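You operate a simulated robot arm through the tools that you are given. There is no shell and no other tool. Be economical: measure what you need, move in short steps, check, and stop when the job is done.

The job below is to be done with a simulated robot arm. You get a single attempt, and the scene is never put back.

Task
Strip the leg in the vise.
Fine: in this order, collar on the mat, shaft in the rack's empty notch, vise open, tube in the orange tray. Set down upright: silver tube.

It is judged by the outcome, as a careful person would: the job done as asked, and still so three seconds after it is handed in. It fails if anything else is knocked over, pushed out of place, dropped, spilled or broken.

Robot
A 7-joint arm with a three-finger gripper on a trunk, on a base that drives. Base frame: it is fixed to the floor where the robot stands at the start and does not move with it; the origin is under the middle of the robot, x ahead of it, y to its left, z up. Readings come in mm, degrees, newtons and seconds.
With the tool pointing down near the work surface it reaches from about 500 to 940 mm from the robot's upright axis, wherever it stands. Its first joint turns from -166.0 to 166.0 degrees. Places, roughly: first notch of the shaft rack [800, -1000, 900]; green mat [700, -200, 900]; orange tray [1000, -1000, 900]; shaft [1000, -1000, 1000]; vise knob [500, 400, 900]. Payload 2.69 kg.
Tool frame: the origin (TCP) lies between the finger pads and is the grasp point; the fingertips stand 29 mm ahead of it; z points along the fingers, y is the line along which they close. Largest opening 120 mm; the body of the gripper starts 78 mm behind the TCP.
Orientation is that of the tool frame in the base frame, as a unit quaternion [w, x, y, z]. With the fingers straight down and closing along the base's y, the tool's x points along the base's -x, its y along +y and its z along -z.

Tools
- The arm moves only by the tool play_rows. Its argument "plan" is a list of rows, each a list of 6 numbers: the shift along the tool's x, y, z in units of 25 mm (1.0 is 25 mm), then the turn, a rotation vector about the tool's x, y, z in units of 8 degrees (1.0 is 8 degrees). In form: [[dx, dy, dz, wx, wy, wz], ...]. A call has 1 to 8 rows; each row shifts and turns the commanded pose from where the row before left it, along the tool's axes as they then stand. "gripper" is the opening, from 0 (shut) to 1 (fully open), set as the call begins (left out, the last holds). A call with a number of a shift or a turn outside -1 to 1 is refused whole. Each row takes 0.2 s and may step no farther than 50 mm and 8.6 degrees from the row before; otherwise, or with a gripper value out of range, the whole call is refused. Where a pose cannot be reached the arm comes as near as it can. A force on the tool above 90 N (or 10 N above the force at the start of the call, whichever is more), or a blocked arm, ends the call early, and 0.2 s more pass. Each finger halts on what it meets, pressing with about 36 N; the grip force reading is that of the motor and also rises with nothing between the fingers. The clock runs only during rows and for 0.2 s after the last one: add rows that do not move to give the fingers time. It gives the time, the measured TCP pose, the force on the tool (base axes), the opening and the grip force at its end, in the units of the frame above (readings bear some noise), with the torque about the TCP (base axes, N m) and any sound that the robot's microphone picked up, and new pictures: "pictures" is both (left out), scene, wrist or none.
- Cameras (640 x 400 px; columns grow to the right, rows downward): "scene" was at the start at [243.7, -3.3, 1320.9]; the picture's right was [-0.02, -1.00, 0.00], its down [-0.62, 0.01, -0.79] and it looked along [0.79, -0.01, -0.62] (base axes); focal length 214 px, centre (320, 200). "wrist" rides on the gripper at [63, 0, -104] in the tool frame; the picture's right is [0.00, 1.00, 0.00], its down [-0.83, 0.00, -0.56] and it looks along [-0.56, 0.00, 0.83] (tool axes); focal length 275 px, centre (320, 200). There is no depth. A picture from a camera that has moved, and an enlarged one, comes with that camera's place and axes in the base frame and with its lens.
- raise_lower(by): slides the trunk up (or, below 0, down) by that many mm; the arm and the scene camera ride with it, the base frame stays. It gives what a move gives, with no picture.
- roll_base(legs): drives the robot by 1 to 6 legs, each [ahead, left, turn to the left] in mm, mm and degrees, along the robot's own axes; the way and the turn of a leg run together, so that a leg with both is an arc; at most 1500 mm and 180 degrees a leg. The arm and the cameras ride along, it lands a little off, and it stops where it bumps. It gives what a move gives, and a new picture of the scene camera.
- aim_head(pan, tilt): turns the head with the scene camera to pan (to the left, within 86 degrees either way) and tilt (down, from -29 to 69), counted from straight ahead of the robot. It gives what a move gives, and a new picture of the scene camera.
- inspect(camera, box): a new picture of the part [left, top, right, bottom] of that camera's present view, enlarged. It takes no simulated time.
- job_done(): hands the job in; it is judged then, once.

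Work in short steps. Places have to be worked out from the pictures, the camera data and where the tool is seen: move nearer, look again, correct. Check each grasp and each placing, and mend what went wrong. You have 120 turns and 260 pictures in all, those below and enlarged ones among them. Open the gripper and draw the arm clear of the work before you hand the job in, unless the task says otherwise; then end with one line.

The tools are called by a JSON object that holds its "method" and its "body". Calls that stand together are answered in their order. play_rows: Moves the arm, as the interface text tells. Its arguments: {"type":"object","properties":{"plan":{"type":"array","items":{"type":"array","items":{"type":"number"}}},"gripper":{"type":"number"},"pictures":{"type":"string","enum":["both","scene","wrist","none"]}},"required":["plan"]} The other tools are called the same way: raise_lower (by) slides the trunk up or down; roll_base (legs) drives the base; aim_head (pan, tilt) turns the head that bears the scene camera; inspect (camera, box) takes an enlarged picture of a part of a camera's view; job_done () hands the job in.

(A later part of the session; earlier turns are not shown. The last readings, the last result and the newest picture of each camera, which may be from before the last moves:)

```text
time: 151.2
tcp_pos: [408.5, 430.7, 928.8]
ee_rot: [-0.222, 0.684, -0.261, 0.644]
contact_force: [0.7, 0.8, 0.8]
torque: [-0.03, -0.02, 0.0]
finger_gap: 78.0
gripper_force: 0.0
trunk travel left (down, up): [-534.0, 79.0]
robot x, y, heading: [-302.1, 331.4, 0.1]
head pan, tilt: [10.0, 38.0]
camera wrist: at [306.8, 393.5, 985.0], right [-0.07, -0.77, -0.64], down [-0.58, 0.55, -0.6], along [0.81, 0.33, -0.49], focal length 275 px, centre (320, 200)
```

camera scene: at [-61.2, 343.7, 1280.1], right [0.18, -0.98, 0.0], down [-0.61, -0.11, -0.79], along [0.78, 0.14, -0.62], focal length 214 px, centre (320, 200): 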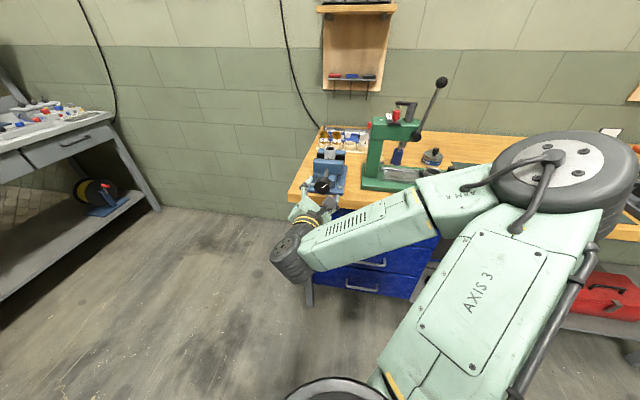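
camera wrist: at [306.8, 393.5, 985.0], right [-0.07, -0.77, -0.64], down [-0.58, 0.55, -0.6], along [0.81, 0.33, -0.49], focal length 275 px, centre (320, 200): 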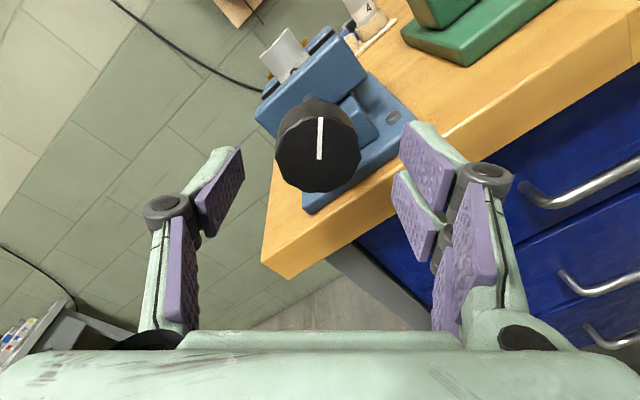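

Face centre at (446, 430, 927), well aligned. Advance 48 mm and close on the knob.

{"method": "roll_base", "body": {"legs": [[48, 0, 0]]}}

{"method": "play_rows", "body": {"plan": [[0, 0, 0, 0, 0, 0], [0, 0, 0, 0, 0, 0], [0, 0, 0, 0, 0, 0], [0, 0, 0, 0, 0, 0]], "gripper": 0, "pictures": "wrist"}}

```text
time: 152.1
tcp_pos: [456.2, 430.4, 928.4]
ee_rot: [-0.223, 0.685, -0.262, 0.643]
contact_force: [0.0, 0.0, -0.4]
torque: [-0.03, -0.03, 0.0]
finger_gap: 78.1
gripper_force: 0.2
trunk travel left (down, up): [-534.0, 79.0]
robot x, y, heading: [-255.7, 330.4, 0.2]
head pan, tilt: [10.0, 38.0]
camera scene: at [-12.8, 343.7, 1280.1], right [0.18, -0.98, 0.0], down [-0.61, -0.11, -0.79], along [0.78, 0.14, -0.62], focal length 214 px, centre (320, 200)
```

scene: 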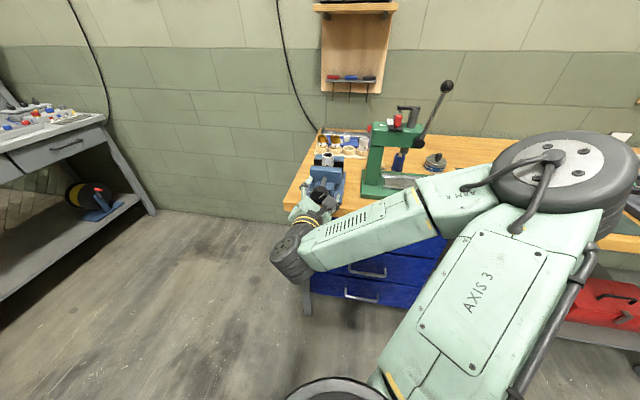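

```text
time: 153.1
tcp_pos: [456.3, 429.2, 927.5]
ee_rot: [-0.222, 0.685, -0.262, 0.643]
contact_force: [-5.3, -7.1, -8.7]
torque: [-0.16, -0.97, 0.39]
finger_gap: 47.5
gripper_force: 37.4
trunk travel left (down, up): [-534.0, 79.0]
robot x, y, heading: [-253.9, 329.4, 0.2]
head pan, tilt: [10.0, 38.0]
camera wrist: at [355.3, 392.4, 984.2], right [-0.07, -0.77, -0.64], down [-0.58, 0.55, -0.6], along [0.81, 0.33, -0.49], focal length 275 px, centre (320, 200)
```

wrist: 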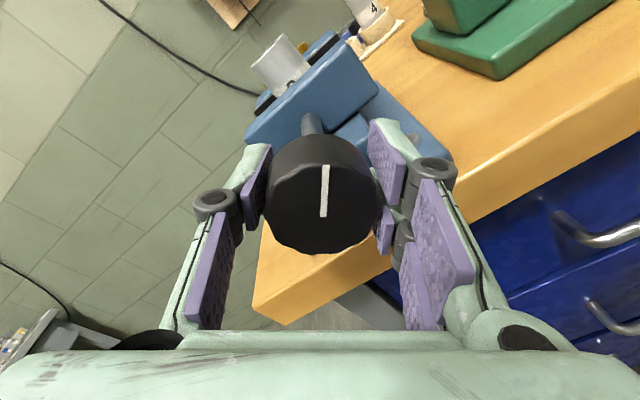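

Gripped. Turn counter-clockwise 40° in small rows.

{"method": "play_rows", "body": {"plan": [[0, 0, 0, 0, 0, -1], [0, 0, 0, 0, 0, -1], [0, 0, 0, 0, 0, -1], [0, 0, 0, 0, 0, -1], [0, 0, 0, 0, 0, -1]], "pictures": "wrist"}}

```text
time: 154.3
tcp_pos: [457.8, 430.6, 928.0]
ee_rot: [0.011, 0.733, -0.01, 0.68]
contact_force: [0.4, -0.6, -15.0]
torque: [0.11, -0.37, 0.29]
finger_gap: 46.5
gripper_force: 45.2
trunk travel left (down, up): [-534.0, 79.0]
robot x, y, heading: [-256.8, 325.4, 0.4]
head pan, tilt: [10.0, 38.0]
camera wrist: at [358.5, 434.6, 998.9], right [-0.03, -1.0, 0.01], down [-0.62, 0.01, -0.79], along [0.79, -0.03, -0.62], focal length 275 px, centre (320, 200)
```

wrist: 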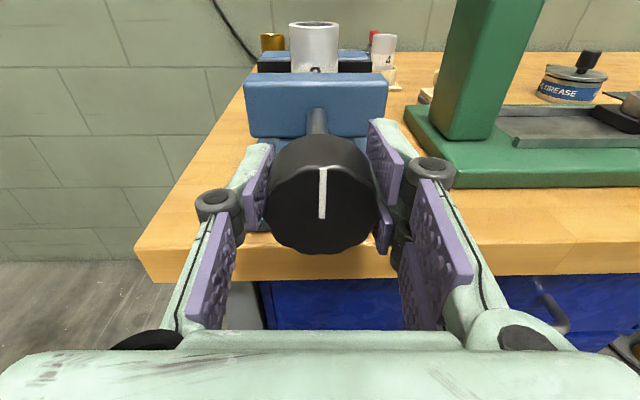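

The knob turns with the gripper. Continue 64° more.

{"method": "play_rows", "body": {"plan": [[0, 0, 0, 0, 0, -1], [0, 0, 0, 0, 0, -1], [0, 0, 0, 0, 0, -1], [0, 0, 0, 0, 0, -1], [0, 0, 0, 0, 0, -1], [0, 0, 0, 0, 0, -1], [0, 0, 0, 0, 0, -1], [0, 0, 0, 0, 0, -1]], "pictures": "wrist"}}

```text
time: 156.1
tcp_pos: [456.4, 431.9, 926.4]
ee_rot: [0.369, 0.628, 0.381, 0.57]
contact_force: [3.4, 15.8, -24.8]
torque: [0.1, -0.97, -1.08]
finger_gap: 46.8
gripper_force: 45.8
trunk travel left (down, up): [-534.0, 79.0]
robot x, y, heading: [-256.7, 330.2, 0.3]
head pan, tilt: [10.0, 38.0]
camera wrist: at [357.8, 492.1, 961.9], right [0.06, -0.43, 0.9], down [-0.6, -0.73, -0.31], along [0.79, -0.53, -0.3], focal length 275 px, centre (320, 200)
```

wrist: 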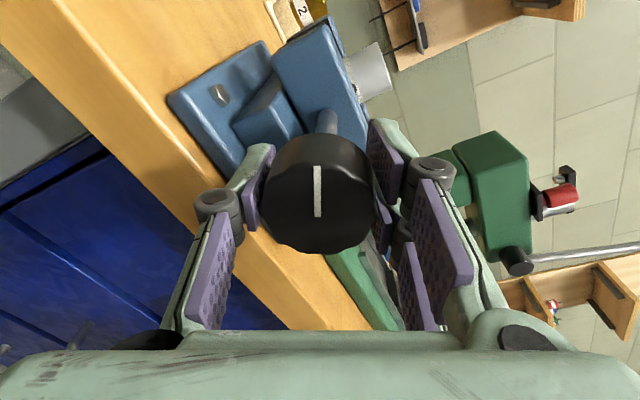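

Total ≈104° turned. Check whether the jaw has moved off the tube.

{"method": "inspect", "body": {"camera": "wrist", "box": [240, 0, 420, 140]}}

{"method": "inspect", "body": {"camera": "scene", "box": [270, 130, 370, 230]}}

```text
2.86 times, centred on (330, 70) of wrist
camera zoom: at [357.8, 492.1, 961.9], right [0.06, -0.43, 0.9], down [-0.6, -0.73, -0.31], along [0.79, -0.53, -0.3], focal length 786 px, centre (291, 571)
```

zoom: 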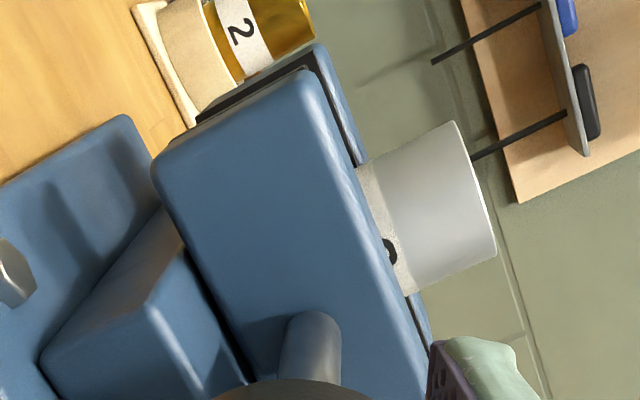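

```text
4.00 times, centred on (320, 180) of scene
camera zoom: at [-11.3, 345.2, 1279.6], right [0.18, -0.98, 0.0], down [-0.61, -0.11, -0.79], along [0.77, 0.14, -0.62], focal length 858 px, centre (320, 280)
```

zoom: 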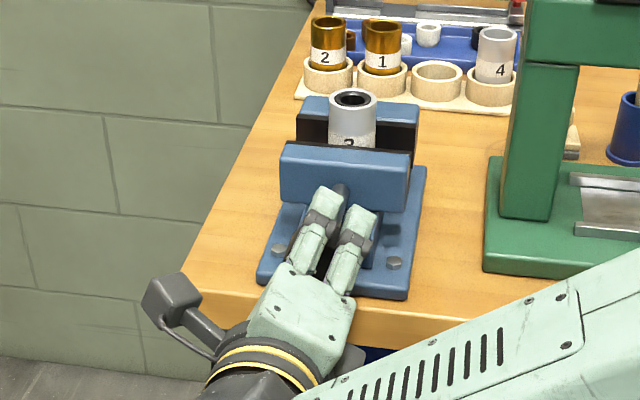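

No clear gap yet. Release, wind back, and take another stroke.

{"method": "play_rows", "body": {"plan": [[0, 0, 0, 0, 0, 0], [0, 0, 0, 0, 0, 0], [0, 0, 0, 0, 0, 1], [0, 0, 0, 0, 0, 1], [0, 0, 0, 0, 0, 1], [0, 0, 0, 0, 0, 1], [0, 0, 0, 0, 0, 1], [0, 0, 0, 0, 0, 1]], "gripper": 0.62, "pictures": "none"}}

{"method": "play_rows", "body": {"plan": [[0, 0, 0, 0, 0, 1], [0, 0, 0, 0, 0, 1], [0, 0, 0, 0, 0, 1], [0, 0, 0, 0, 0, 1], [0, 0, 0, 0, 0, 1], [0, 0, 0, 0, 0, 1], [0, 0, 0, 0, 0, 1]], "pictures": "wrist"}}

```text
time: 157.9
tcp_pos: [457.0, 430.9, 928.8]
ee_rot: [0.104, 0.727, 0.089, 0.673]
contact_force: [-0.8, -0.3, 0.0]
torque: [-0.02, 0.01, -0.01]
finger_gap: 74.4
gripper_force: 0.1
trunk travel left (down, up): [-534.0, 79.0]
robot x, y, heading: [-255.9, 332.9, 0.3]
head pan, tilt: [10.0, 38.0]
```

```text
time: 159.5
tcp_pos: [456.9, 431.0, 927.8]
ee_rot: [-0.224, 0.684, -0.263, 0.643]
contact_force: [0.0, 0.6, 0.3]
torque: [0.02, 0.06, 0.0]
finger_gap: 74.5
gripper_force: 0.0
trunk travel left (down, up): [-534.0, 79.0]
robot x, y, heading: [-258.6, 330.7, 0.3]
head pan, tilt: [10.0, 38.0]
camera wrist: at [355.4, 393.2, 985.2], right [-0.07, -0.76, -0.64], down [-0.58, 0.55, -0.59], along [0.81, 0.33, -0.49], focal length 275 px, centre (320, 200)
```

wrist: 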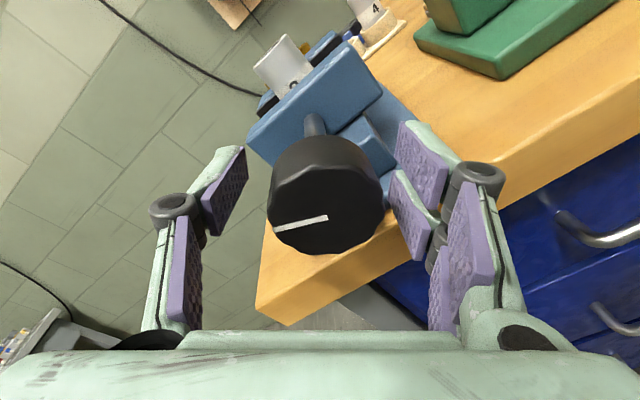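

Enlarge to compare jaw and tube.

{"method": "inspect", "body": {"camera": "wrist", "box": [230, 10, 400, 150]}}

```text
2.86 times, centred on (315, 80) of wrist
camera zoom: at [355.4, 393.2, 985.2], right [-0.07, -0.76, -0.64], down [-0.58, 0.55, -0.59], along [0.81, 0.33, -0.49], focal length 786 px, centre (334, 543)
```

zoom: 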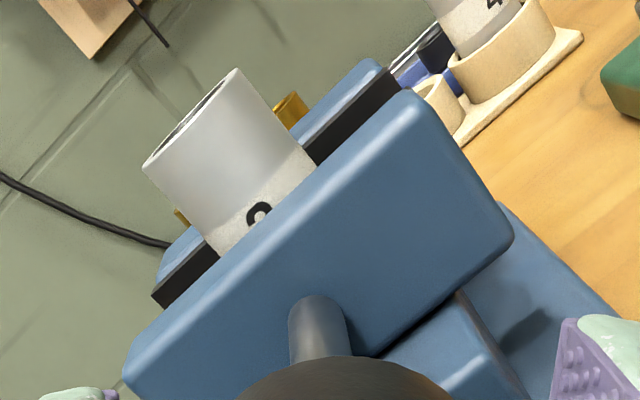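

Take the second counter-clockwise stroke.

{"method": "play_rows", "body": {"plan": [[0, 0, 0, 0, 0, 0], [0, 0, 0, 0, 0, 0], [0, 0, 0, 0, 0, 0], [0, 0, 0, 0, 0, 0]], "gripper": 0, "pictures": "none"}}

{"method": "play_rows", "body": {"plan": [[0, 0, 0, 0, 0, -1], [0, 0, 0, 0, 0, -1], [0, 0, 0, 0, 0, -1], [0, 0, 0, 0, 0, -1], [0, 0, 0, 0, 0, -1], [0, 0, 0, 0, 0, -1], [0, 0, 0, 0, 0, -1], [0, 0, 0, 0, 0, -1]], "pictures": "none"}}

{"method": "play_rows", "body": {"plan": [[0, 0, 0, 0, 0, -1], [0, 0, 0, 0, 0, -1], [0, 0, 0, 0, 0, -1], [0, 0, 0, 0, 0, -1], [0, 0, 0, 0, 0, -1]], "pictures": "wrist"}}

{"method": "inspect", "body": {"camera": "scene", "box": [270, 130, 370, 230]}}

```text
time: 160.5
tcp_pos: [456.6, 428.6, 928.4]
ee_rot: [-0.224, 0.685, -0.261, 0.642]
contact_force: [-5.8, -7.1, -11.4]
torque: [0.01, -1.22, 0.39]
finger_gap: 47.4
gripper_force: 39.5
trunk travel left (down, up): [-534.0, 79.0]
robot x, y, heading: [-256.1, 329.5, 0.3]
head pan, tilt: [10.0, 38.0]
```

```text
time: 162.3
tcp_pos: [457.8, 431.0, 928.1]
ee_rot: [0.152, 0.719, 0.142, 0.663]
contact_force: [8.4, 7.2, -9.3]
torque: [0.16, 0.13, -0.46]
finger_gap: 45.9
gripper_force: 45.0
trunk travel left (down, up): [-534.0, 79.0]
robot x, y, heading: [-257.4, 329.1, 0.2]
head pan, tilt: [10.0, 38.0]
```

```text
time: 163.5
tcp_pos: [458.0, 432.7, 926.8]
ee_rot: [0.369, 0.628, 0.382, 0.569]
contact_force: [4.3, 19.6, -22.8]
torque: [0.06, -1.09, -0.74]
finger_gap: 46.6
gripper_force: 45.4
trunk travel left (down, up): [-534.0, 79.0]
robot x, y, heading: [-254.5, 327.8, 0.1]
head pan, tilt: [10.0, 38.0]
camera wrist: at [357.5, 491.8, 961.9], right [0.06, -0.43, 0.9], down [-0.6, -0.73, -0.31], along [0.8, -0.52, -0.3], focal length 275 px, centre (320, 200)
```

wrist: 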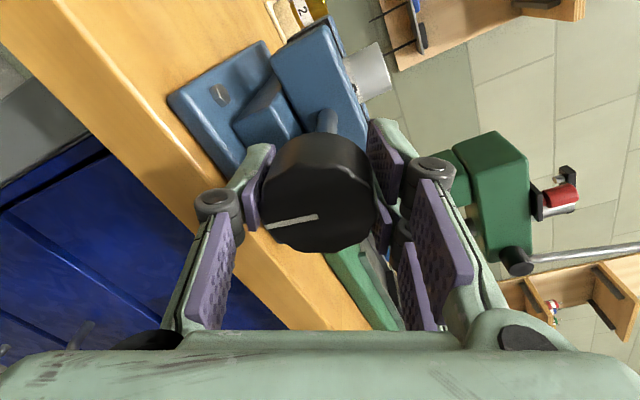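

```text
4.00 times, centred on (320, 180) of scene
camera zoom: at [-11.5, 345.4, 1279.6], right [0.18, -0.98, 0.0], down [-0.61, -0.11, -0.79], along [0.77, 0.14, -0.62], focal length 858 px, centre (320, 280)
```

zoom: 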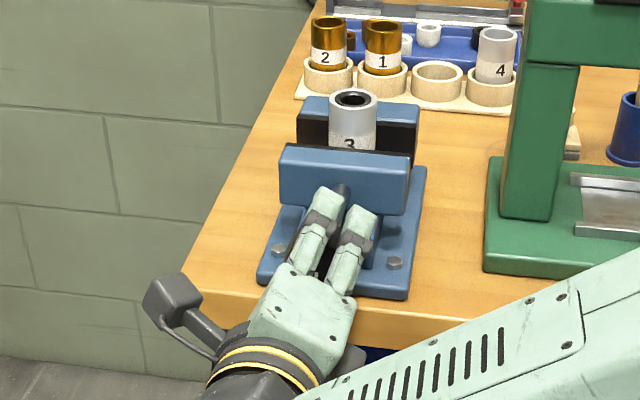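

The front jaw is moving off the tube (label "3" now more visible). One more stroke for clear opening.

{"method": "play_rows", "body": {"plan": [[0, 0, 0, 0, 0, 0], [0, 0, 0, 0, 0, 0], [0, 0, 0, 0, 0, 1], [0, 0, 0, 0, 0, 1], [0, 0, 0, 0, 0, 1], [0, 0, 0, 0, 0, 1], [0, 0, 0, 0, 0, 1], [0, 0, 0, 0, 0, 1]], "gripper": 0.62, "pictures": "none"}}

{"method": "play_rows", "body": {"plan": [[0, 0, 0, 0, 0, 1], [0, 0, 0, 0, 0, 1], [0, 0, 0, 0, 0, 1], [0, 0, 0, 0, 0, 1], [0, 0, 0, 0, 0, 1], [0, 0, 0, 0, 0, 1], [0, 0, 0, 0, 0, 1]], "pictures": "none"}}

{"method": "play_rows", "body": {"plan": [[0, 0, 0, 0, 0, 0], [0, 0, 0, 0, 0, 0], [0, 0, 0, 0, 0, 0], [0, 0, 0, 0, 0, -1], [0, 0, 0, 0, 0, -1], [0, 0, 0, 0, 0, -1], [0, 0, 0, 0, 0, -1], [0, 0, 0, 0, 0, -1]], "gripper": 0, "pictures": "none"}}

{"method": "play_rows", "body": {"plan": [[0, 0, 0, 0, 0, -1], [0, 0, 0, 0, 0, -1], [0, 0, 0, 0, 0, -1], [0, 0, 0, 0, 0, -1], [0, 0, 0, 0, 0, -1], [0, 0, 0, 0, 0, -1], [0, 0, 0, 0, 0, -1], [0, 0, 0, 0, 0, -1]], "pictures": "wrist"}}

{"method": "inspect", "body": {"camera": "scene", "box": [270, 130, 370, 230]}}

```text
time: 165.3
tcp_pos: [456.7, 430.7, 930.0]
ee_rot: [0.104, 0.727, 0.09, 0.672]
contact_force: [-0.1, 0.3, 0.1]
torque: [0.0, -0.02, 0.01]
finger_gap: 74.4
gripper_force: 0.1
trunk travel left (down, up): [-534.0, 79.0]
robot x, y, heading: [-255.0, 328.7, 0.3]
head pan, tilt: [10.0, 38.0]
```

```text
time: 166.9
tcp_pos: [457.2, 431.0, 929.0]
ee_rot: [-0.225, 0.684, -0.262, 0.642]
contact_force: [0.6, 0.8, -0.5]
torque: [0.02, 0.02, -0.01]
finger_gap: 74.5
gripper_force: 0.0
trunk travel left (down, up): [-534.0, 79.0]
robot x, y, heading: [-254.8, 332.1, -0.0]
head pan, tilt: [10.0, 38.0]
```

```text
time: 168.7
tcp_pos: [457.2, 431.7, 929.3]
ee_rot: [0.01, 0.733, -0.01, 0.68]
contact_force: [2.9, 4.0, -7.9]
torque: [0.95, -0.34, 0.67]
finger_gap: 46.5
gripper_force: 45.1
trunk travel left (down, up): [-534.0, 79.0]
robot x, y, heading: [-257.1, 328.4, 0.2]
head pan, tilt: [10.0, 38.0]
```

```text
time: 170.5
tcp_pos: [457.7, 429.6, 925.4]
ee_rot: [0.369, 0.629, 0.38, 0.569]
contact_force: [-5.0, 9.5, -25.4]
torque: [0.86, -0.33, -0.87]
finger_gap: 46.7
gripper_force: 44.5
trunk travel left (down, up): [-534.0, 79.0]
robot x, y, heading: [-257.1, 330.5, 0.3]
head pan, tilt: [10.0, 38.0]
camera wrist: at [358.1, 490.3, 961.4], right [0.06, -0.43, 0.9], down [-0.61, -0.73, -0.31], along [0.79, -0.53, -0.31], focal length 275 px, centre (320, 200)
```

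wrist: 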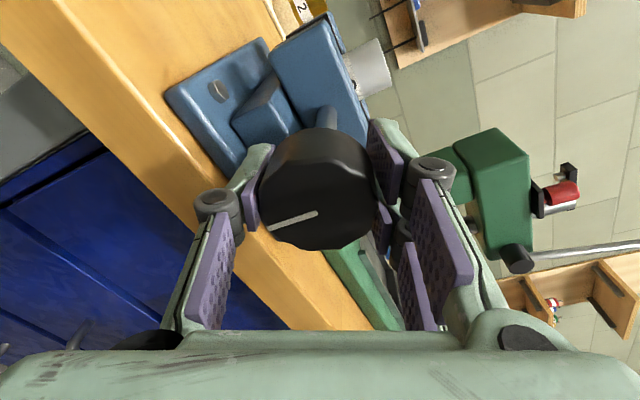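

```text
4.00 times, centred on (320, 180) of scene
camera zoom: at [-11.8, 344.5, 1279.7], right [0.18, -0.98, 0.0], down [-0.61, -0.11, -0.79], along [0.77, 0.14, -0.62], focal length 858 px, centre (320, 280)
```

zoom: 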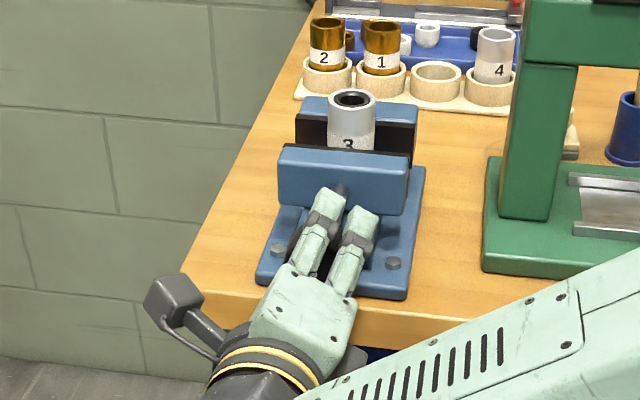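

This time the knob slipped at its end stop (1 N·m), so the vise is fully open. Release, level the roll, and back off.

{"method": "play_rows", "body": {"plan": [[0, 0, 0, 0, 0, 0], [0, 0, 0, 0, 0, 0], [0, 0, 0, 0, 0, 1], [0, 0, 0, 0, 0, 1], [0, 0, 0, 0, 0, 1], [0, 0, 0, 0, 0, 1], [0, 0, 0, 0, 0, 1], [0, 0, 0, 0, 0, 1]], "gripper": 0.62, "pictures": "none"}}

{"method": "play_rows", "body": {"plan": [[0, 0, 0, 0, 0, 1], [0, 0, 0, 0, 0, 1], [0, 0, 0, 0, 0, 0]], "pictures": "wrist"}}

{"method": "roll_base", "body": {"legs": [[-120, 0, 0]]}}

{"method": "raise_lower", "body": {"by": 79}}

```text
time: 172.3
tcp_pos: [457.4, 430.9, 929.1]
ee_rot: [0.104, 0.727, 0.089, 0.673]
contact_force: [-0.3, 0.6, -0.4]
torque: [0.0, -0.03, -0.01]
finger_gap: 74.4
gripper_force: 0.1
trunk travel left (down, up): [-534.0, 79.0]
robot x, y, heading: [-251.8, 329.0, 0.4]
head pan, tilt: [10.0, 38.0]
```

```text
time: 173.1
tcp_pos: [457.9, 430.6, 927.8]
ee_rot: [0.01, 0.731, -0.012, 0.682]
contact_force: [0.3, 0.2, 0.2]
torque: [0.0, 0.02, 0.0]
finger_gap: 74.5
gripper_force: 0.0
trunk travel left (down, up): [-534.0, 79.0]
robot x, y, heading: [-255.6, 330.5, 0.4]
head pan, tilt: [10.0, 38.0]
camera wrist: at [357.6, 433.9, 999.6], right [-0.03, -1.0, 0.0], down [-0.62, 0.02, -0.79], along [0.79, -0.03, -0.62], focal length 275 px, centre (320, 200)
```

wrist: 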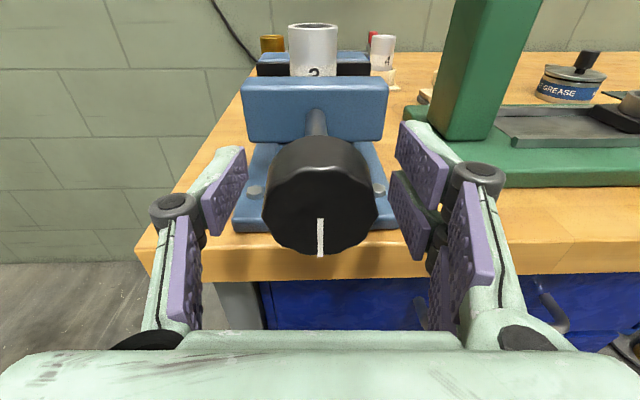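

```text
time: 174.3
tcp_pos: [337.8, 431.2, 929.3]
ee_rot: [0.009, 0.732, -0.011, 0.681]
contact_force: [-0.1, -0.5, -0.6]
torque: [-0.01, 0.01, 0.01]
finger_gap: 74.5
gripper_force: 0.1
trunk travel left (down, up): [-534.0, 79.0]
robot x, y, heading: [-374.1, 329.0, 0.1]
head pan, tilt: [10.0, 38.0]
camera scene: at [-132.4, 343.7, 1280.4], right [0.18, -0.98, 0.0], down [-0.61, -0.11, -0.79], along [0.78, 0.14, -0.62], focal length 214 px, centre (320, 200)
```

scene: 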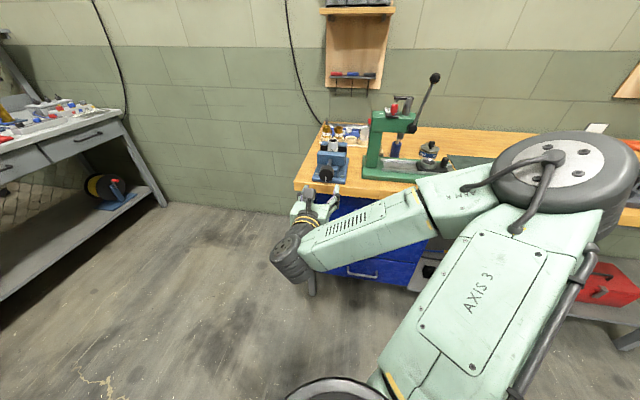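

```text
time: 175.5
tcp_pos: [337.6, 431.1, 1007.0]
ee_rot: [0.01, 0.733, -0.011, 0.68]
contact_force: [-0.7, -0.3, -1.4]
torque: [0.02, -0.01, -0.01]
finger_gap: 74.5
gripper_force: 0.0
trunk travel left (down, up): [-613.0, 0.0]
robot x, y, heading: [-376.7, 328.9, 0.6]
head pan, tilt: [10.0, 38.0]
```

Vise is open. Next the tube: set the tool tilt back to about 68°, then drive up to a standoff in front of the tube.

{"method": "play_rows", "body": {"plan": [[0, 0, 0, 0, -1, 0], [0.6, 0, 0, 0, -1, 0], [0.6, 0, 0, 0, -0.2, 0], [0.6, 0, 0, 0, 0, 0]], "gripper": 0.5, "pictures": "none"}}

{"method": "roll_base", "body": {"legs": [[0, 0, -0.4], [190, 0, 0]]}}

{"method": "play_rows", "body": {"plan": [[0, 0, 0, 0, 0, 0]], "pictures": "wrist"}}

```text
time: 176.5
tcp_pos: [351.7, 429.4, 1050.3]
ee_rot: [0.008, 0.829, -0.012, 0.56]
contact_force: [0.2, 0.8, -0.8]
torque: [-0.03, 0.03, -0.02]
finger_gap: 59.8
gripper_force: 0.0
trunk travel left (down, up): [-613.0, 0.0]
robot x, y, heading: [-372.8, 327.9, 0.2]
head pan, tilt: [10.0, 38.0]
```

```text
time: 178.4
tcp_pos: [542.5, 425.8, 1049.6]
ee_rot: [0.01, 0.828, -0.014, 0.561]
contact_force: [-0.1, 0.9, 0.4]
torque: [0.02, 0.0, 0.0]
finger_gap: 59.8
gripper_force: 0.0
trunk travel left (down, up): [-613.0, 0.0]
robot x, y, heading: [-185.9, 329.5, -0.1]
head pan, tilt: [10.0, 38.0]
camera scene: at [59.0, 342.3, 1359.1], right [0.17, -0.98, 0.0], down [-0.61, -0.11, -0.79], along [0.78, 0.14, -0.62], focal length 214 px, centre (320, 200)
```

scene: 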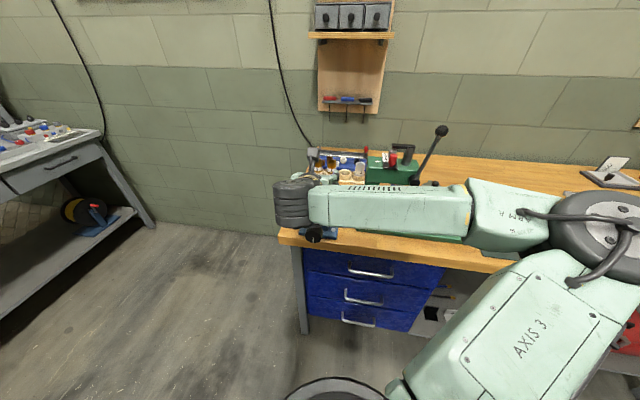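

```text
time: 178.8
tcp_pos: [541.9, 426.0, 1049.2]
ee_rot: [0.009, 0.828, -0.014, 0.561]
contact_force: [-0.1, 0.3, 0.5]
torque: [0.01, -0.01, 0.03]
finger_gap: 60.0
gripper_force: 0.1
trunk travel left (down, up): [-613.0, 0.0]
robot x, y, heading: [-183.0, 330.2, -0.1]
head pan, tilt: [10.0, 38.0]
camera wrist: at [469.0, 429.7, 1147.2], right [-0.03, -1.0, 0.0], down [-0.82, 0.02, -0.57], along [0.56, -0.02, -0.82], focal length 275 px, centre (320, 200)
```

wrist: 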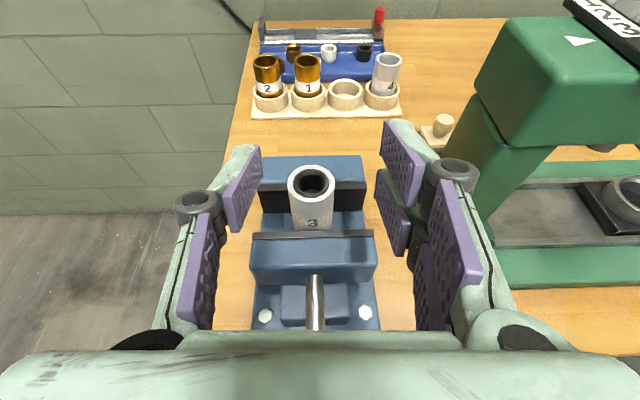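

Tube top is at (601, 432), z≈979. Approach to grip its top 30 mm at TCP z≈974, just above the jaws.

{"method": "play_rows", "body": {"plan": [[-0.64, -0.17, 0.3, 0, 0, 0], [-0.64, -0.17, 1, 0, 0, 0], [-0.63, 0, 1, 0, 0, 0], [0, 0, 1, 0, 0, 0]], "pictures": "wrist"}}

```text
time: 179.8
tcp_pos: [601.3, 432.1, 972.8]
ee_rot: [0.01, 0.828, -0.015, 0.56]
contact_force: [-7.1, -0.3, -0.5]
torque: [0.05, 0.17, -0.2]
finger_gap: 61.9
gripper_force: 0.8
trunk travel left (down, up): [-613.0, 0.0]
robot x, y, heading: [-184.1, 327.8, 0.0]
head pan, tilt: [10.0, 38.0]
camera wrist: at [528.2, 436.1, 1071.1], right [-0.03, -1.0, 0.0], down [-0.83, 0.02, -0.56], along [0.56, -0.02, -0.83], focal length 275 px, centre (320, 200)
```

wrist: 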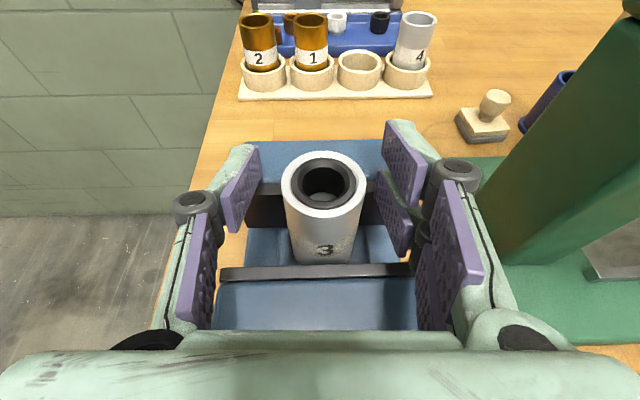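

Slight touch of a fingertip at the rear jaw (7 N). Raise a few mm and retract slightly before closing.

{"method": "play_rows", "body": {"plan": [[0.25, 0, -0.25, 0, 0, 0], [0, 0, 0, 0, 0, 0]], "pictures": "none"}}

{"method": "inspect", "body": {"camera": "wrist", "box": [220, 110, 440, 290]}}

```text
time: 180.4
tcp_pos: [598.7, 432.1, 981.0]
ee_rot: [0.009, 0.828, -0.014, 0.561]
contact_force: [0.8, -0.7, 0.4]
torque: [0.01, 0.01, 0.01]
finger_gap: 60.0
gripper_force: 0.0
trunk travel left (down, up): [-613.0, 0.0]
robot x, y, heading: [-186.0, 332.6, -0.1]
head pan, tilt: [10.0, 38.0]
```

```text
2.22 times, centred on (330, 200) of wrist
camera zoom: at [525.0, 435.8, 1079.5], right [-0.03, -1.0, 0.0], down [-0.82, 0.03, -0.56], along [0.56, -0.02, -0.83], focal length 612 px, centre (298, 200)
```

zoom: 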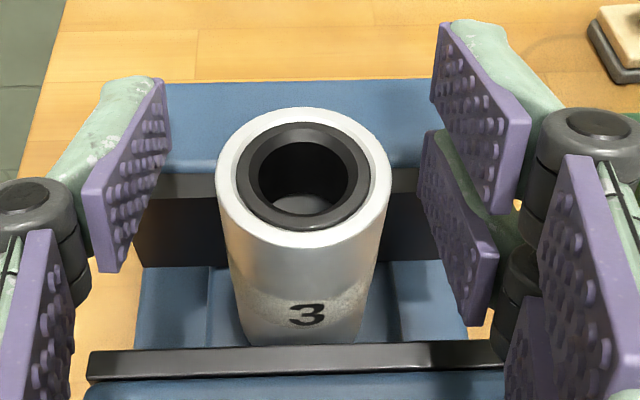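

The tube stands free with gaps to both jaws. Lower 4 mm, retract 4 mm, then close.

{"method": "play_rows", "body": {"plan": [[-0.2, 0, -0.07, 0, 0, 0], [0, 0, 0, 0, 0, 0]], "pictures": "none"}}

{"method": "play_rows", "body": {"plan": [[0, 0, 0, 0, 0, 0], [0, 0, 0, 0, 0, 0], [0, 0, 0, 0, 0, 0], [0, 0, 0, 0, 0, 0]], "gripper": 0, "pictures": "wrist"}}

```text
time: 181.0
tcp_pos: [594.0, 433.2, 978.1]
ee_rot: [0.009, 0.827, -0.014, 0.561]
contact_force: [-0.2, -0.5, 0.0]
torque: [0.0, 0.0, 0.01]
finger_gap: 59.9
gripper_force: 0.0
trunk travel left (down, up): [-613.0, 0.0]
robot x, y, heading: [-185.7, 328.4, 0.1]
head pan, tilt: [10.0, 38.0]
```

```text
time: 182.0
tcp_pos: [594.6, 432.4, 979.3]
ee_rot: [0.009, 0.828, -0.014, 0.56]
contact_force: [-0.7, -0.5, -0.6]
torque: [-0.15, 0.07, -0.01]
finger_gap: 37.3
gripper_force: 36.3
trunk travel left (down, up): [-613.0, 0.0]
robot x, y, heading: [-183.8, 326.6, 0.1]
head pan, tilt: [10.0, 38.0]
camera wrist: at [521.1, 435.9, 1075.9], right [-0.03, -1.0, 0.0], down [-0.82, 0.03, -0.57], along [0.56, -0.02, -0.82], focal length 275 px, centre (320, 200)
```

wrist: 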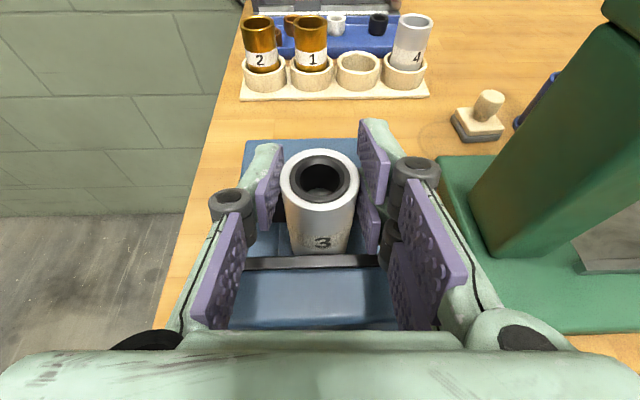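

Gripped at 37 mm. Lift 20 mm and check.

{"method": "play_rows", "body": {"plan": [[0.3, 0, -0.12, 0, 0, 0], [0.45, 0, -0.18, 0, 0, 0]], "pictures": "wrist"}}

```text
time: 182.6
tcp_pos: [594.8, 432.6, 999.8]
ee_rot: [0.009, 0.827, -0.014, 0.561]
contact_force: [-1.5, -0.3, -0.4]
torque: [-0.07, 0.11, 0.01]
finger_gap: 37.1
gripper_force: 35.9
trunk travel left (down, up): [-613.0, 0.0]
robot x, y, heading: [-184.0, 325.1, -0.2]
head pan, tilt: [10.0, 38.0]
camera wrist: at [521.1, 435.8, 1095.8], right [-0.03, -1.0, 0.0], down [-0.82, 0.03, -0.56], along [0.56, -0.02, -0.83], focal length 275 px, centre (320, 200)
```

wrist: 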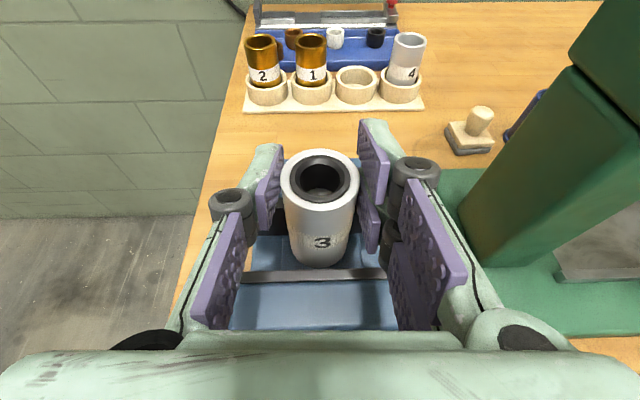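

The tube comes up with the gripper. Lift another 80 mm.

{"method": "play_rows", "body": {"plan": [[0.8, 0, -0.32, 0, 0, 0], [0.9, 0, -0.36, 0, 0, 0], [0.9, 0, -0.36, 0, 0, 0], [0.85, 0, -0.34, 0, 0, 0]], "pictures": "wrist"}}

```text
time: 183.6
tcp_pos: [595.0, 433.4, 1089.6]
ee_rot: [0.009, 0.828, -0.014, 0.561]
contact_force: [0.3, 0.1, -0.1]
torque: [0.0, 0.0, -0.01]
finger_gap: 37.1
gripper_force: 36.1
trunk travel left (down, up): [-613.0, 0.0]
robot x, y, heading: [-182.6, 328.1, 0.2]
head pan, tilt: [10.0, 38.0]
camera wrist: at [521.4, 435.9, 1188.3], right [-0.03, -1.0, 0.0], down [-0.82, 0.02, -0.57], along [0.56, -0.02, -0.82], focal length 275 px, centre (320, 200)
```

wrist: 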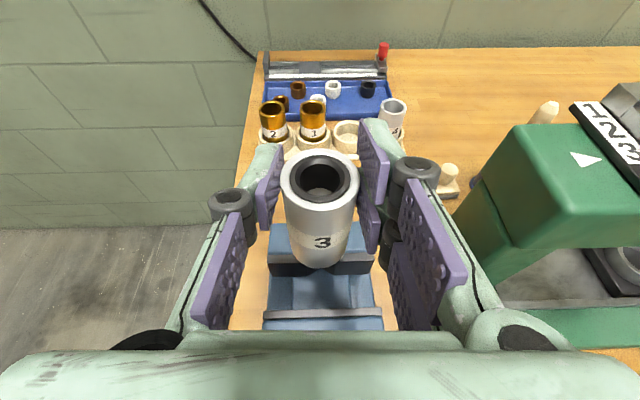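

Tube is free (height ≈70 mm). Back off and carry it to the right end of the bench.

{"method": "roll_base", "body": {"legs": [[-240, 0, 0], [0, -820, 1.0], [0, -820, 1.0]]}}

```text
time: 198.2
tcp_pos: [377.6, -1188.9, 1089.9]
ee_rot: [-0.001, 0.828, 0.001, 0.561]
contact_force: [-0.4, -0.5, -1.6]
torque: [0.01, -0.01, -0.02]
finger_gap: 36.6
gripper_force: 35.7
trunk travel left (down, up): [-613.0, 0.0]
robot x, y, heading: [-396.3, -1325.7, 2.2]
head pan, tilt: [10.0, 38.0]
camera scene: at [-155.3, -1300.0, 1359.3], right [0.21, -0.98, 0.0], down [-0.6, -0.13, -0.79], along [0.77, 0.17, -0.62], focal length 214 px, centre (320, 200)
```

scene: 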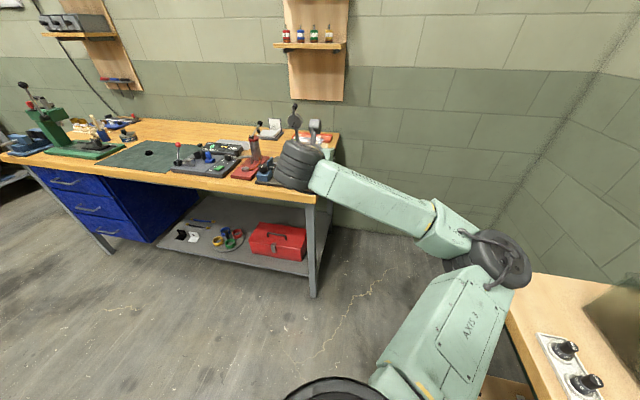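

Correct heading and roll ahead beside the bench's right end.

{"method": "roll_base", "body": {"legs": [[0, 15, -2.2], [300, 0, 0], [130, 0, 0]]}}

{"method": "play_rows", "body": {"plan": [[0, 0, 0, 0, 0, 0]], "pictures": "wrist"}}

```text
time: 201.5
tcp_pos: [808.5, -1209.5, 1089.6]
ee_rot: [0.01, 0.828, -0.016, 0.56]
contact_force: [-0.1, 0.9, -1.3]
torque: [-0.01, -0.03, 0.01]
finger_gap: 36.4
gripper_force: 36.4
trunk travel left (down, up): [-613.0, 0.0]
robot x, y, heading: [24.9, -1307.6, -0.3]
head pan, tilt: [10.0, 38.0]
camera scene: at [270.8, -1297.0, 1359.1], right [0.17, -0.99, 0.0], down [-0.61, -0.1, -0.79], along [0.78, 0.13, -0.62], focal length 214 px, centre (320, 200)
```

scene: 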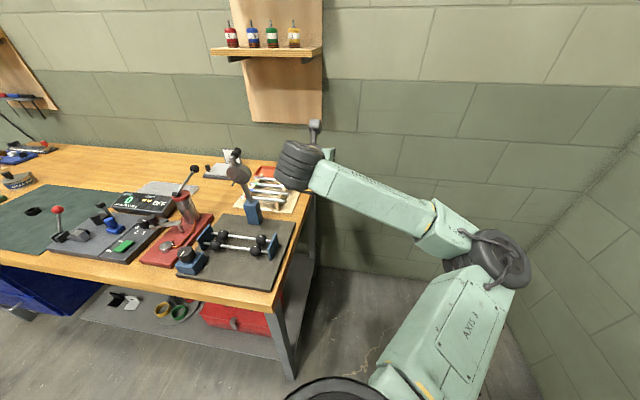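

```text
time: 201.9
tcp_pos: [805.8, -1209.2, 1090.1]
ee_rot: [0.01, 0.828, -0.016, 0.561]
contact_force: [0.0, -0.8, -0.7]
torque: [-0.01, 0.02, -0.01]
finger_gap: 36.6
gripper_force: 35.8
trunk travel left (down, up): [-613.0, 0.0]
robot x, y, heading: [27.4, -1308.3, -0.1]
head pan, tilt: [10.0, 38.0]
camera wrist: at [733.8, -1205.9, 1187.8], right [-0.04, -1.0, 0.0], down [-0.82, 0.03, -0.56], along [0.56, -0.02, -0.83], focal length 275 px, centre (320, 200)
```

wrist: 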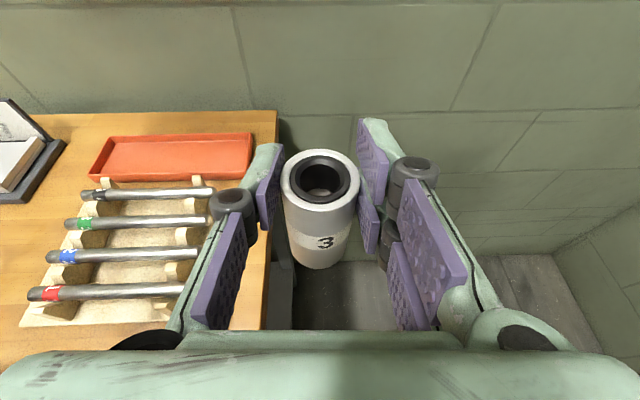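

Tray interior is about x 985–1065, y −900…−1108. I yaw the tool 40° left so the wrist and forearm stay right of the gauge.

{"method": "play_rows", "body": {"plan": [[0, 0, 0, 0.927, 0, -0.375], [0, 0, 0, 0.927, 0, -0.375], [0, 0, 0, 0.927, 0, -0.375], [0, 0, 0, 0.927, 0, -0.375], [0, 0, 0, 0.927, 0, -0.375]]}}

```text
time: 203.1
tcp_pos: [807.7, -1209.4, 1089.7]
ee_rot: [-0.181, 0.783, 0.269, 0.531]
contact_force: [-0.8, 0.7, -1.1]
torque: [-0.03, 0.0, 0.01]
finger_gap: 36.4
gripper_force: 36.3
trunk travel left (down, up): [-613.0, 0.0]
robot x, y, heading: [26.2, -1309.5, -0.2]
head pan, tilt: [10.0, 38.0]
camera scene: at [270.1, -1297.1, 1359.3], right [0.17, -0.99, 0.0], down [-0.61, -0.1, -0.79], along [0.78, 0.13, -0.62], focal length 214 px, centre (320, 200)
camera wrist: at [748.9, -1253.8, 1188.1], right [0.61, -0.79, 0.01], down [-0.65, -0.51, -0.57], along [0.45, 0.34, -0.82], focal length 275 px, centre (320, 200)
```

scene: 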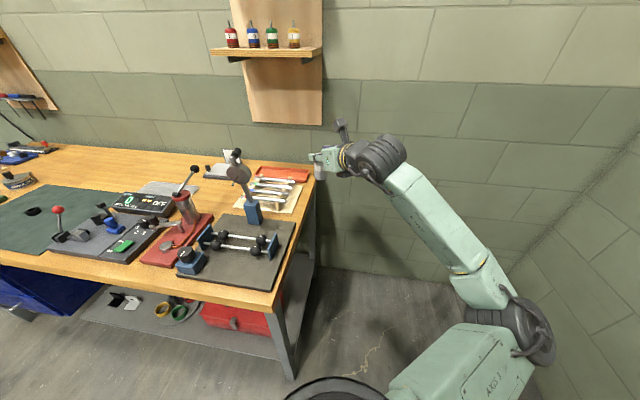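
wrist: 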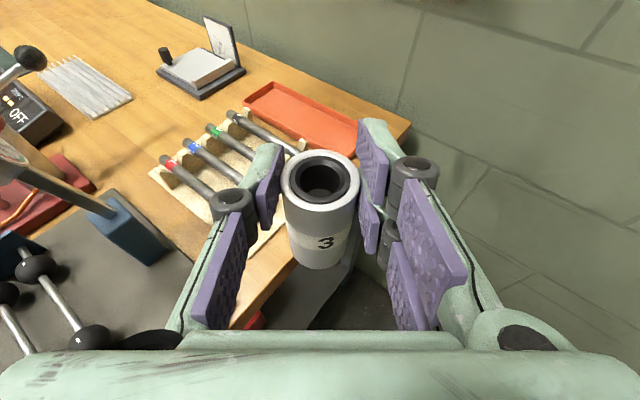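

Good configuration: arm entirely on the right. Move forward over the tray's right part at this height.

{"method": "play_rows", "body": {"plan": [[0.362, 0.05, 0.894, 0, 0, 0], [0.362, 0.05, 0.894, 0, 0, 0], [0.362, 0.05, 0.894, 0, 0, 0], [0.362, 0.05, 0.894, 0, 0, 0], [0.362, 0.05, 0.894, 0, 0, 0], [0.362, 0.05, 0.894, 0, 0, 0], [0.362, 0.05, 0.894, 0, 0, 0], [0.362, 0.05, 0.894, 0, 0, 0]]}}

```text
time: 204.9
tcp_pos: [965.5, -1098.8, 1090.3]
ee_rot: [-0.181, 0.783, 0.269, 0.53]
contact_force: [0.7, -0.1, -1.2]
torque: [0.01, 0.01, 0.0]
finger_gap: 36.4
gripper_force: 36.4
trunk travel left (down, up): [-613.0, 0.0]
robot x, y, heading: [27.3, -1308.8, -0.2]
head pan, tilt: [10.0, 38.0]
camera scene: at [270.2, -1296.7, 1359.2], right [0.17, -0.99, 0.0], down [-0.61, -0.1, -0.79], along [0.78, 0.13, -0.62], focal length 214 px, centre (320, 200)
camera wrist: at [908.2, -1142.9, 1188.1], right [0.61, -0.79, 0.01], down [-0.65, -0.51, -0.56], along [0.45, 0.34, -0.83], focal length 275 px, centre (320, 200)
```

scene: 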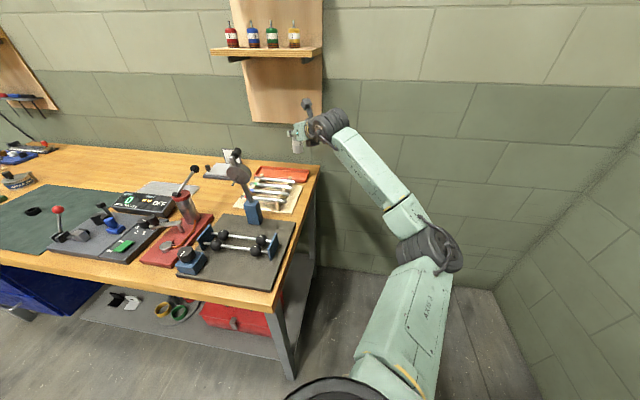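
wrist: 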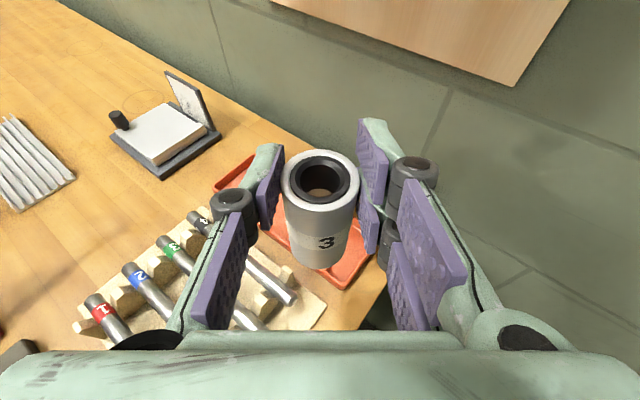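

Tube should go to about (1030, −1045). Move the last 77 mm forward, still high.

{"method": "play_rows", "body": {"plan": [[0.387, -0.05, 0.957, 0, 0, 0], [0.387, -0.05, 0.957, 0, 0, 0], [0.387, -0.05, 0.957, 0, 0, 0]]}}

{"method": "inspect", "body": {"camera": "scene", "box": [210, 90, 380, 230]}}

```text
time: 205.7
tcp_pos: [1025.7, -1048.0, 1090.6]
ee_rot: [-0.18, 0.783, 0.268, 0.531]
contact_force: [0.4, -0.4, -0.6]
torque: [0.03, 0.03, -0.01]
finger_gap: 36.2
gripper_force: 36.1
trunk travel left (down, up): [-613.0, 0.0]
robot x, y, heading: [28.5, -1308.6, -0.2]
head pan, tilt: [10.0, 38.0]
camera scene: at [270.1, -1296.6, 1359.2], right [0.17, -0.99, 0.0], down [-0.61, -0.1, -0.79], along [0.78, 0.13, -0.62], focal length 214 px, centre (320, 200)
camera wrist: at [967.1, -1092.2, 1188.5], right [0.61, -0.79, 0.01], down [-0.65, -0.51, -0.56], along [0.45, 0.34, -0.83], focal length 275 px, centre (320, 200)
```

scene: 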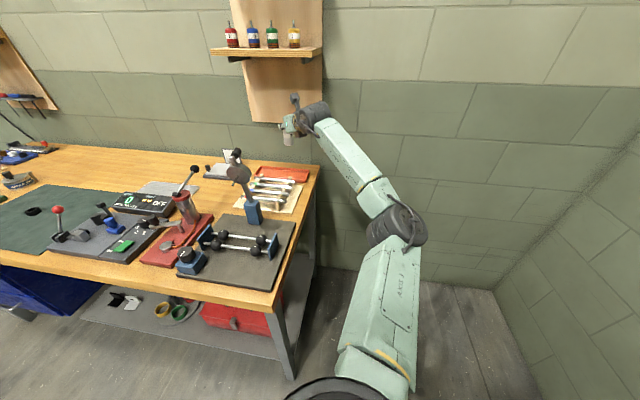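
wrist: 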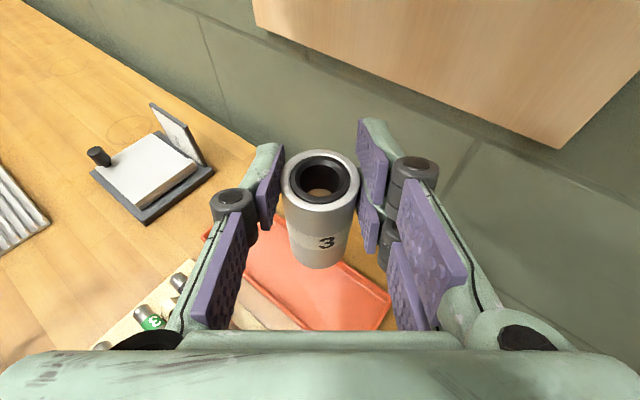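

```text
2.86 times, centred on (295, 160) of scene
camera zoom: at [270.1, -1296.6, 1359.2], right [0.17, -0.99, 0.0], down [-0.61, -0.1, -0.79], along [0.78, 0.13, -0.62], focal length 613 px, centre (391, 314)
```

zoom: 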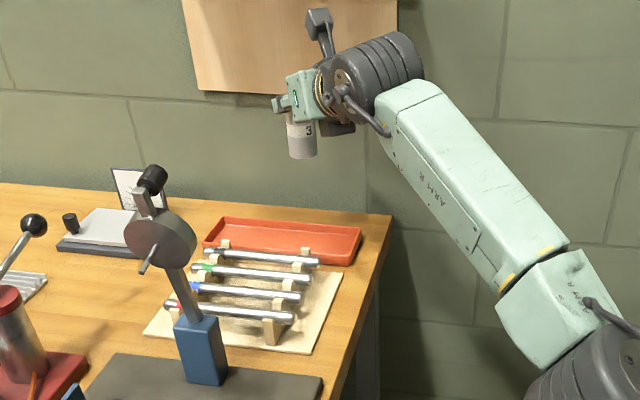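

Looks well placed over the tray. Lower 120 mm, nudging 4 mm in +x.

{"method": "play_rows", "body": {"plan": [[-0.927, 0.05, 0.42, 0, 0, 0], [-0.927, 0.05, 0.42, 0, 0, 0], [-0.927, 0, 0.375, 0, 0, 0], [-0.927, 0, 0.375, 0, 0, 0], [-0.74, 0, 0.3, 0, 0, 0]]}}

{"method": "inspect", "body": {"camera": "scene", "box": [240, 110, 350, 220]}}

```text
time: 206.9
tcp_pos: [1028.0, -1049.4, 970.9]
ee_rot: [-0.18, 0.784, 0.268, 0.531]
contact_force: [-0.6, -0.7, -1.2]
torque: [0.01, 0.04, 0.01]
finger_gap: 36.3
gripper_force: 35.5
trunk travel left (down, up): [-613.0, 0.0]
robot x, y, heading: [23.8, -1305.4, -0.4]
head pan, tilt: [10.0, 38.0]
camera scene: at [270.2, -1296.9, 1359.3], right [0.17, -0.99, 0.0], down [-0.61, -0.1, -0.79], along [0.78, 0.13, -0.62], focal length 214 px, centre (320, 200)
camera wrist: at [970.4, -1093.3, 1067.0], right [0.61, -0.79, 0.01], down [-0.65, -0.51, -0.56], along [0.45, 0.34, -0.83], focal length 275 px, centre (320, 200)
```

scene: 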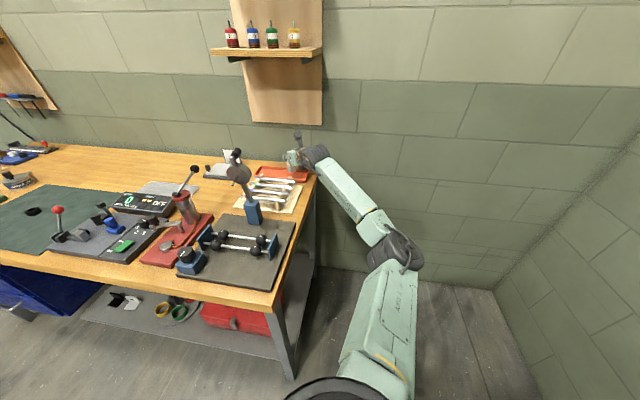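
wrist: 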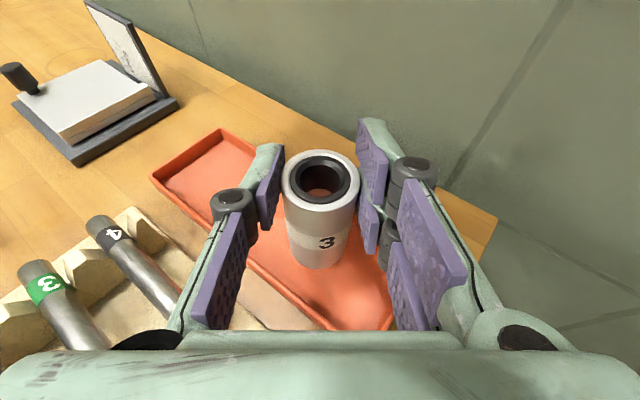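

```text
3.64 times, centred on (295, 165) of scene
camera zoom: at [270.2, -1296.9, 1359.3], right [0.17, -0.99, 0.0], down [-0.61, -0.1, -0.79], along [0.78, 0.13, -0.62], focal length 780 px, centre (411, 327)
```

zoom: 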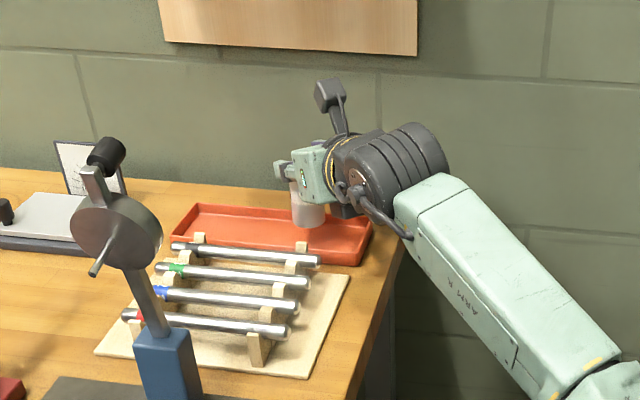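

Centred in the tray's right half. Lower slowly to contact.

{"method": "play_rows", "body": {"plan": [[-0.3, 0, 0.12, 0, 0, 0], [-0.3, 0, 0.12, 0, 0, 0], [-0.11, 0, 0.045, 0, 0, 0], [-0.11, 0, 0.045, 0, 0, 0], [-0.11, 0, 0.045, 0, 0, 0]], "pictures": "none"}}

```text
time: 208.1
tcp_pos: [1027.8, -1049.2, 946.1]
ee_rot: [-0.18, 0.783, 0.268, 0.531]
contact_force: [0.0, 0.1, -0.4]
torque: [0.04, 0.02, -0.01]
finger_gap: 36.2
gripper_force: 35.8
trunk travel left (down, up): [-613.0, 0.0]
robot x, y, heading: [26.7, -1306.6, -0.5]
head pan, tilt: [10.0, 38.0]
```

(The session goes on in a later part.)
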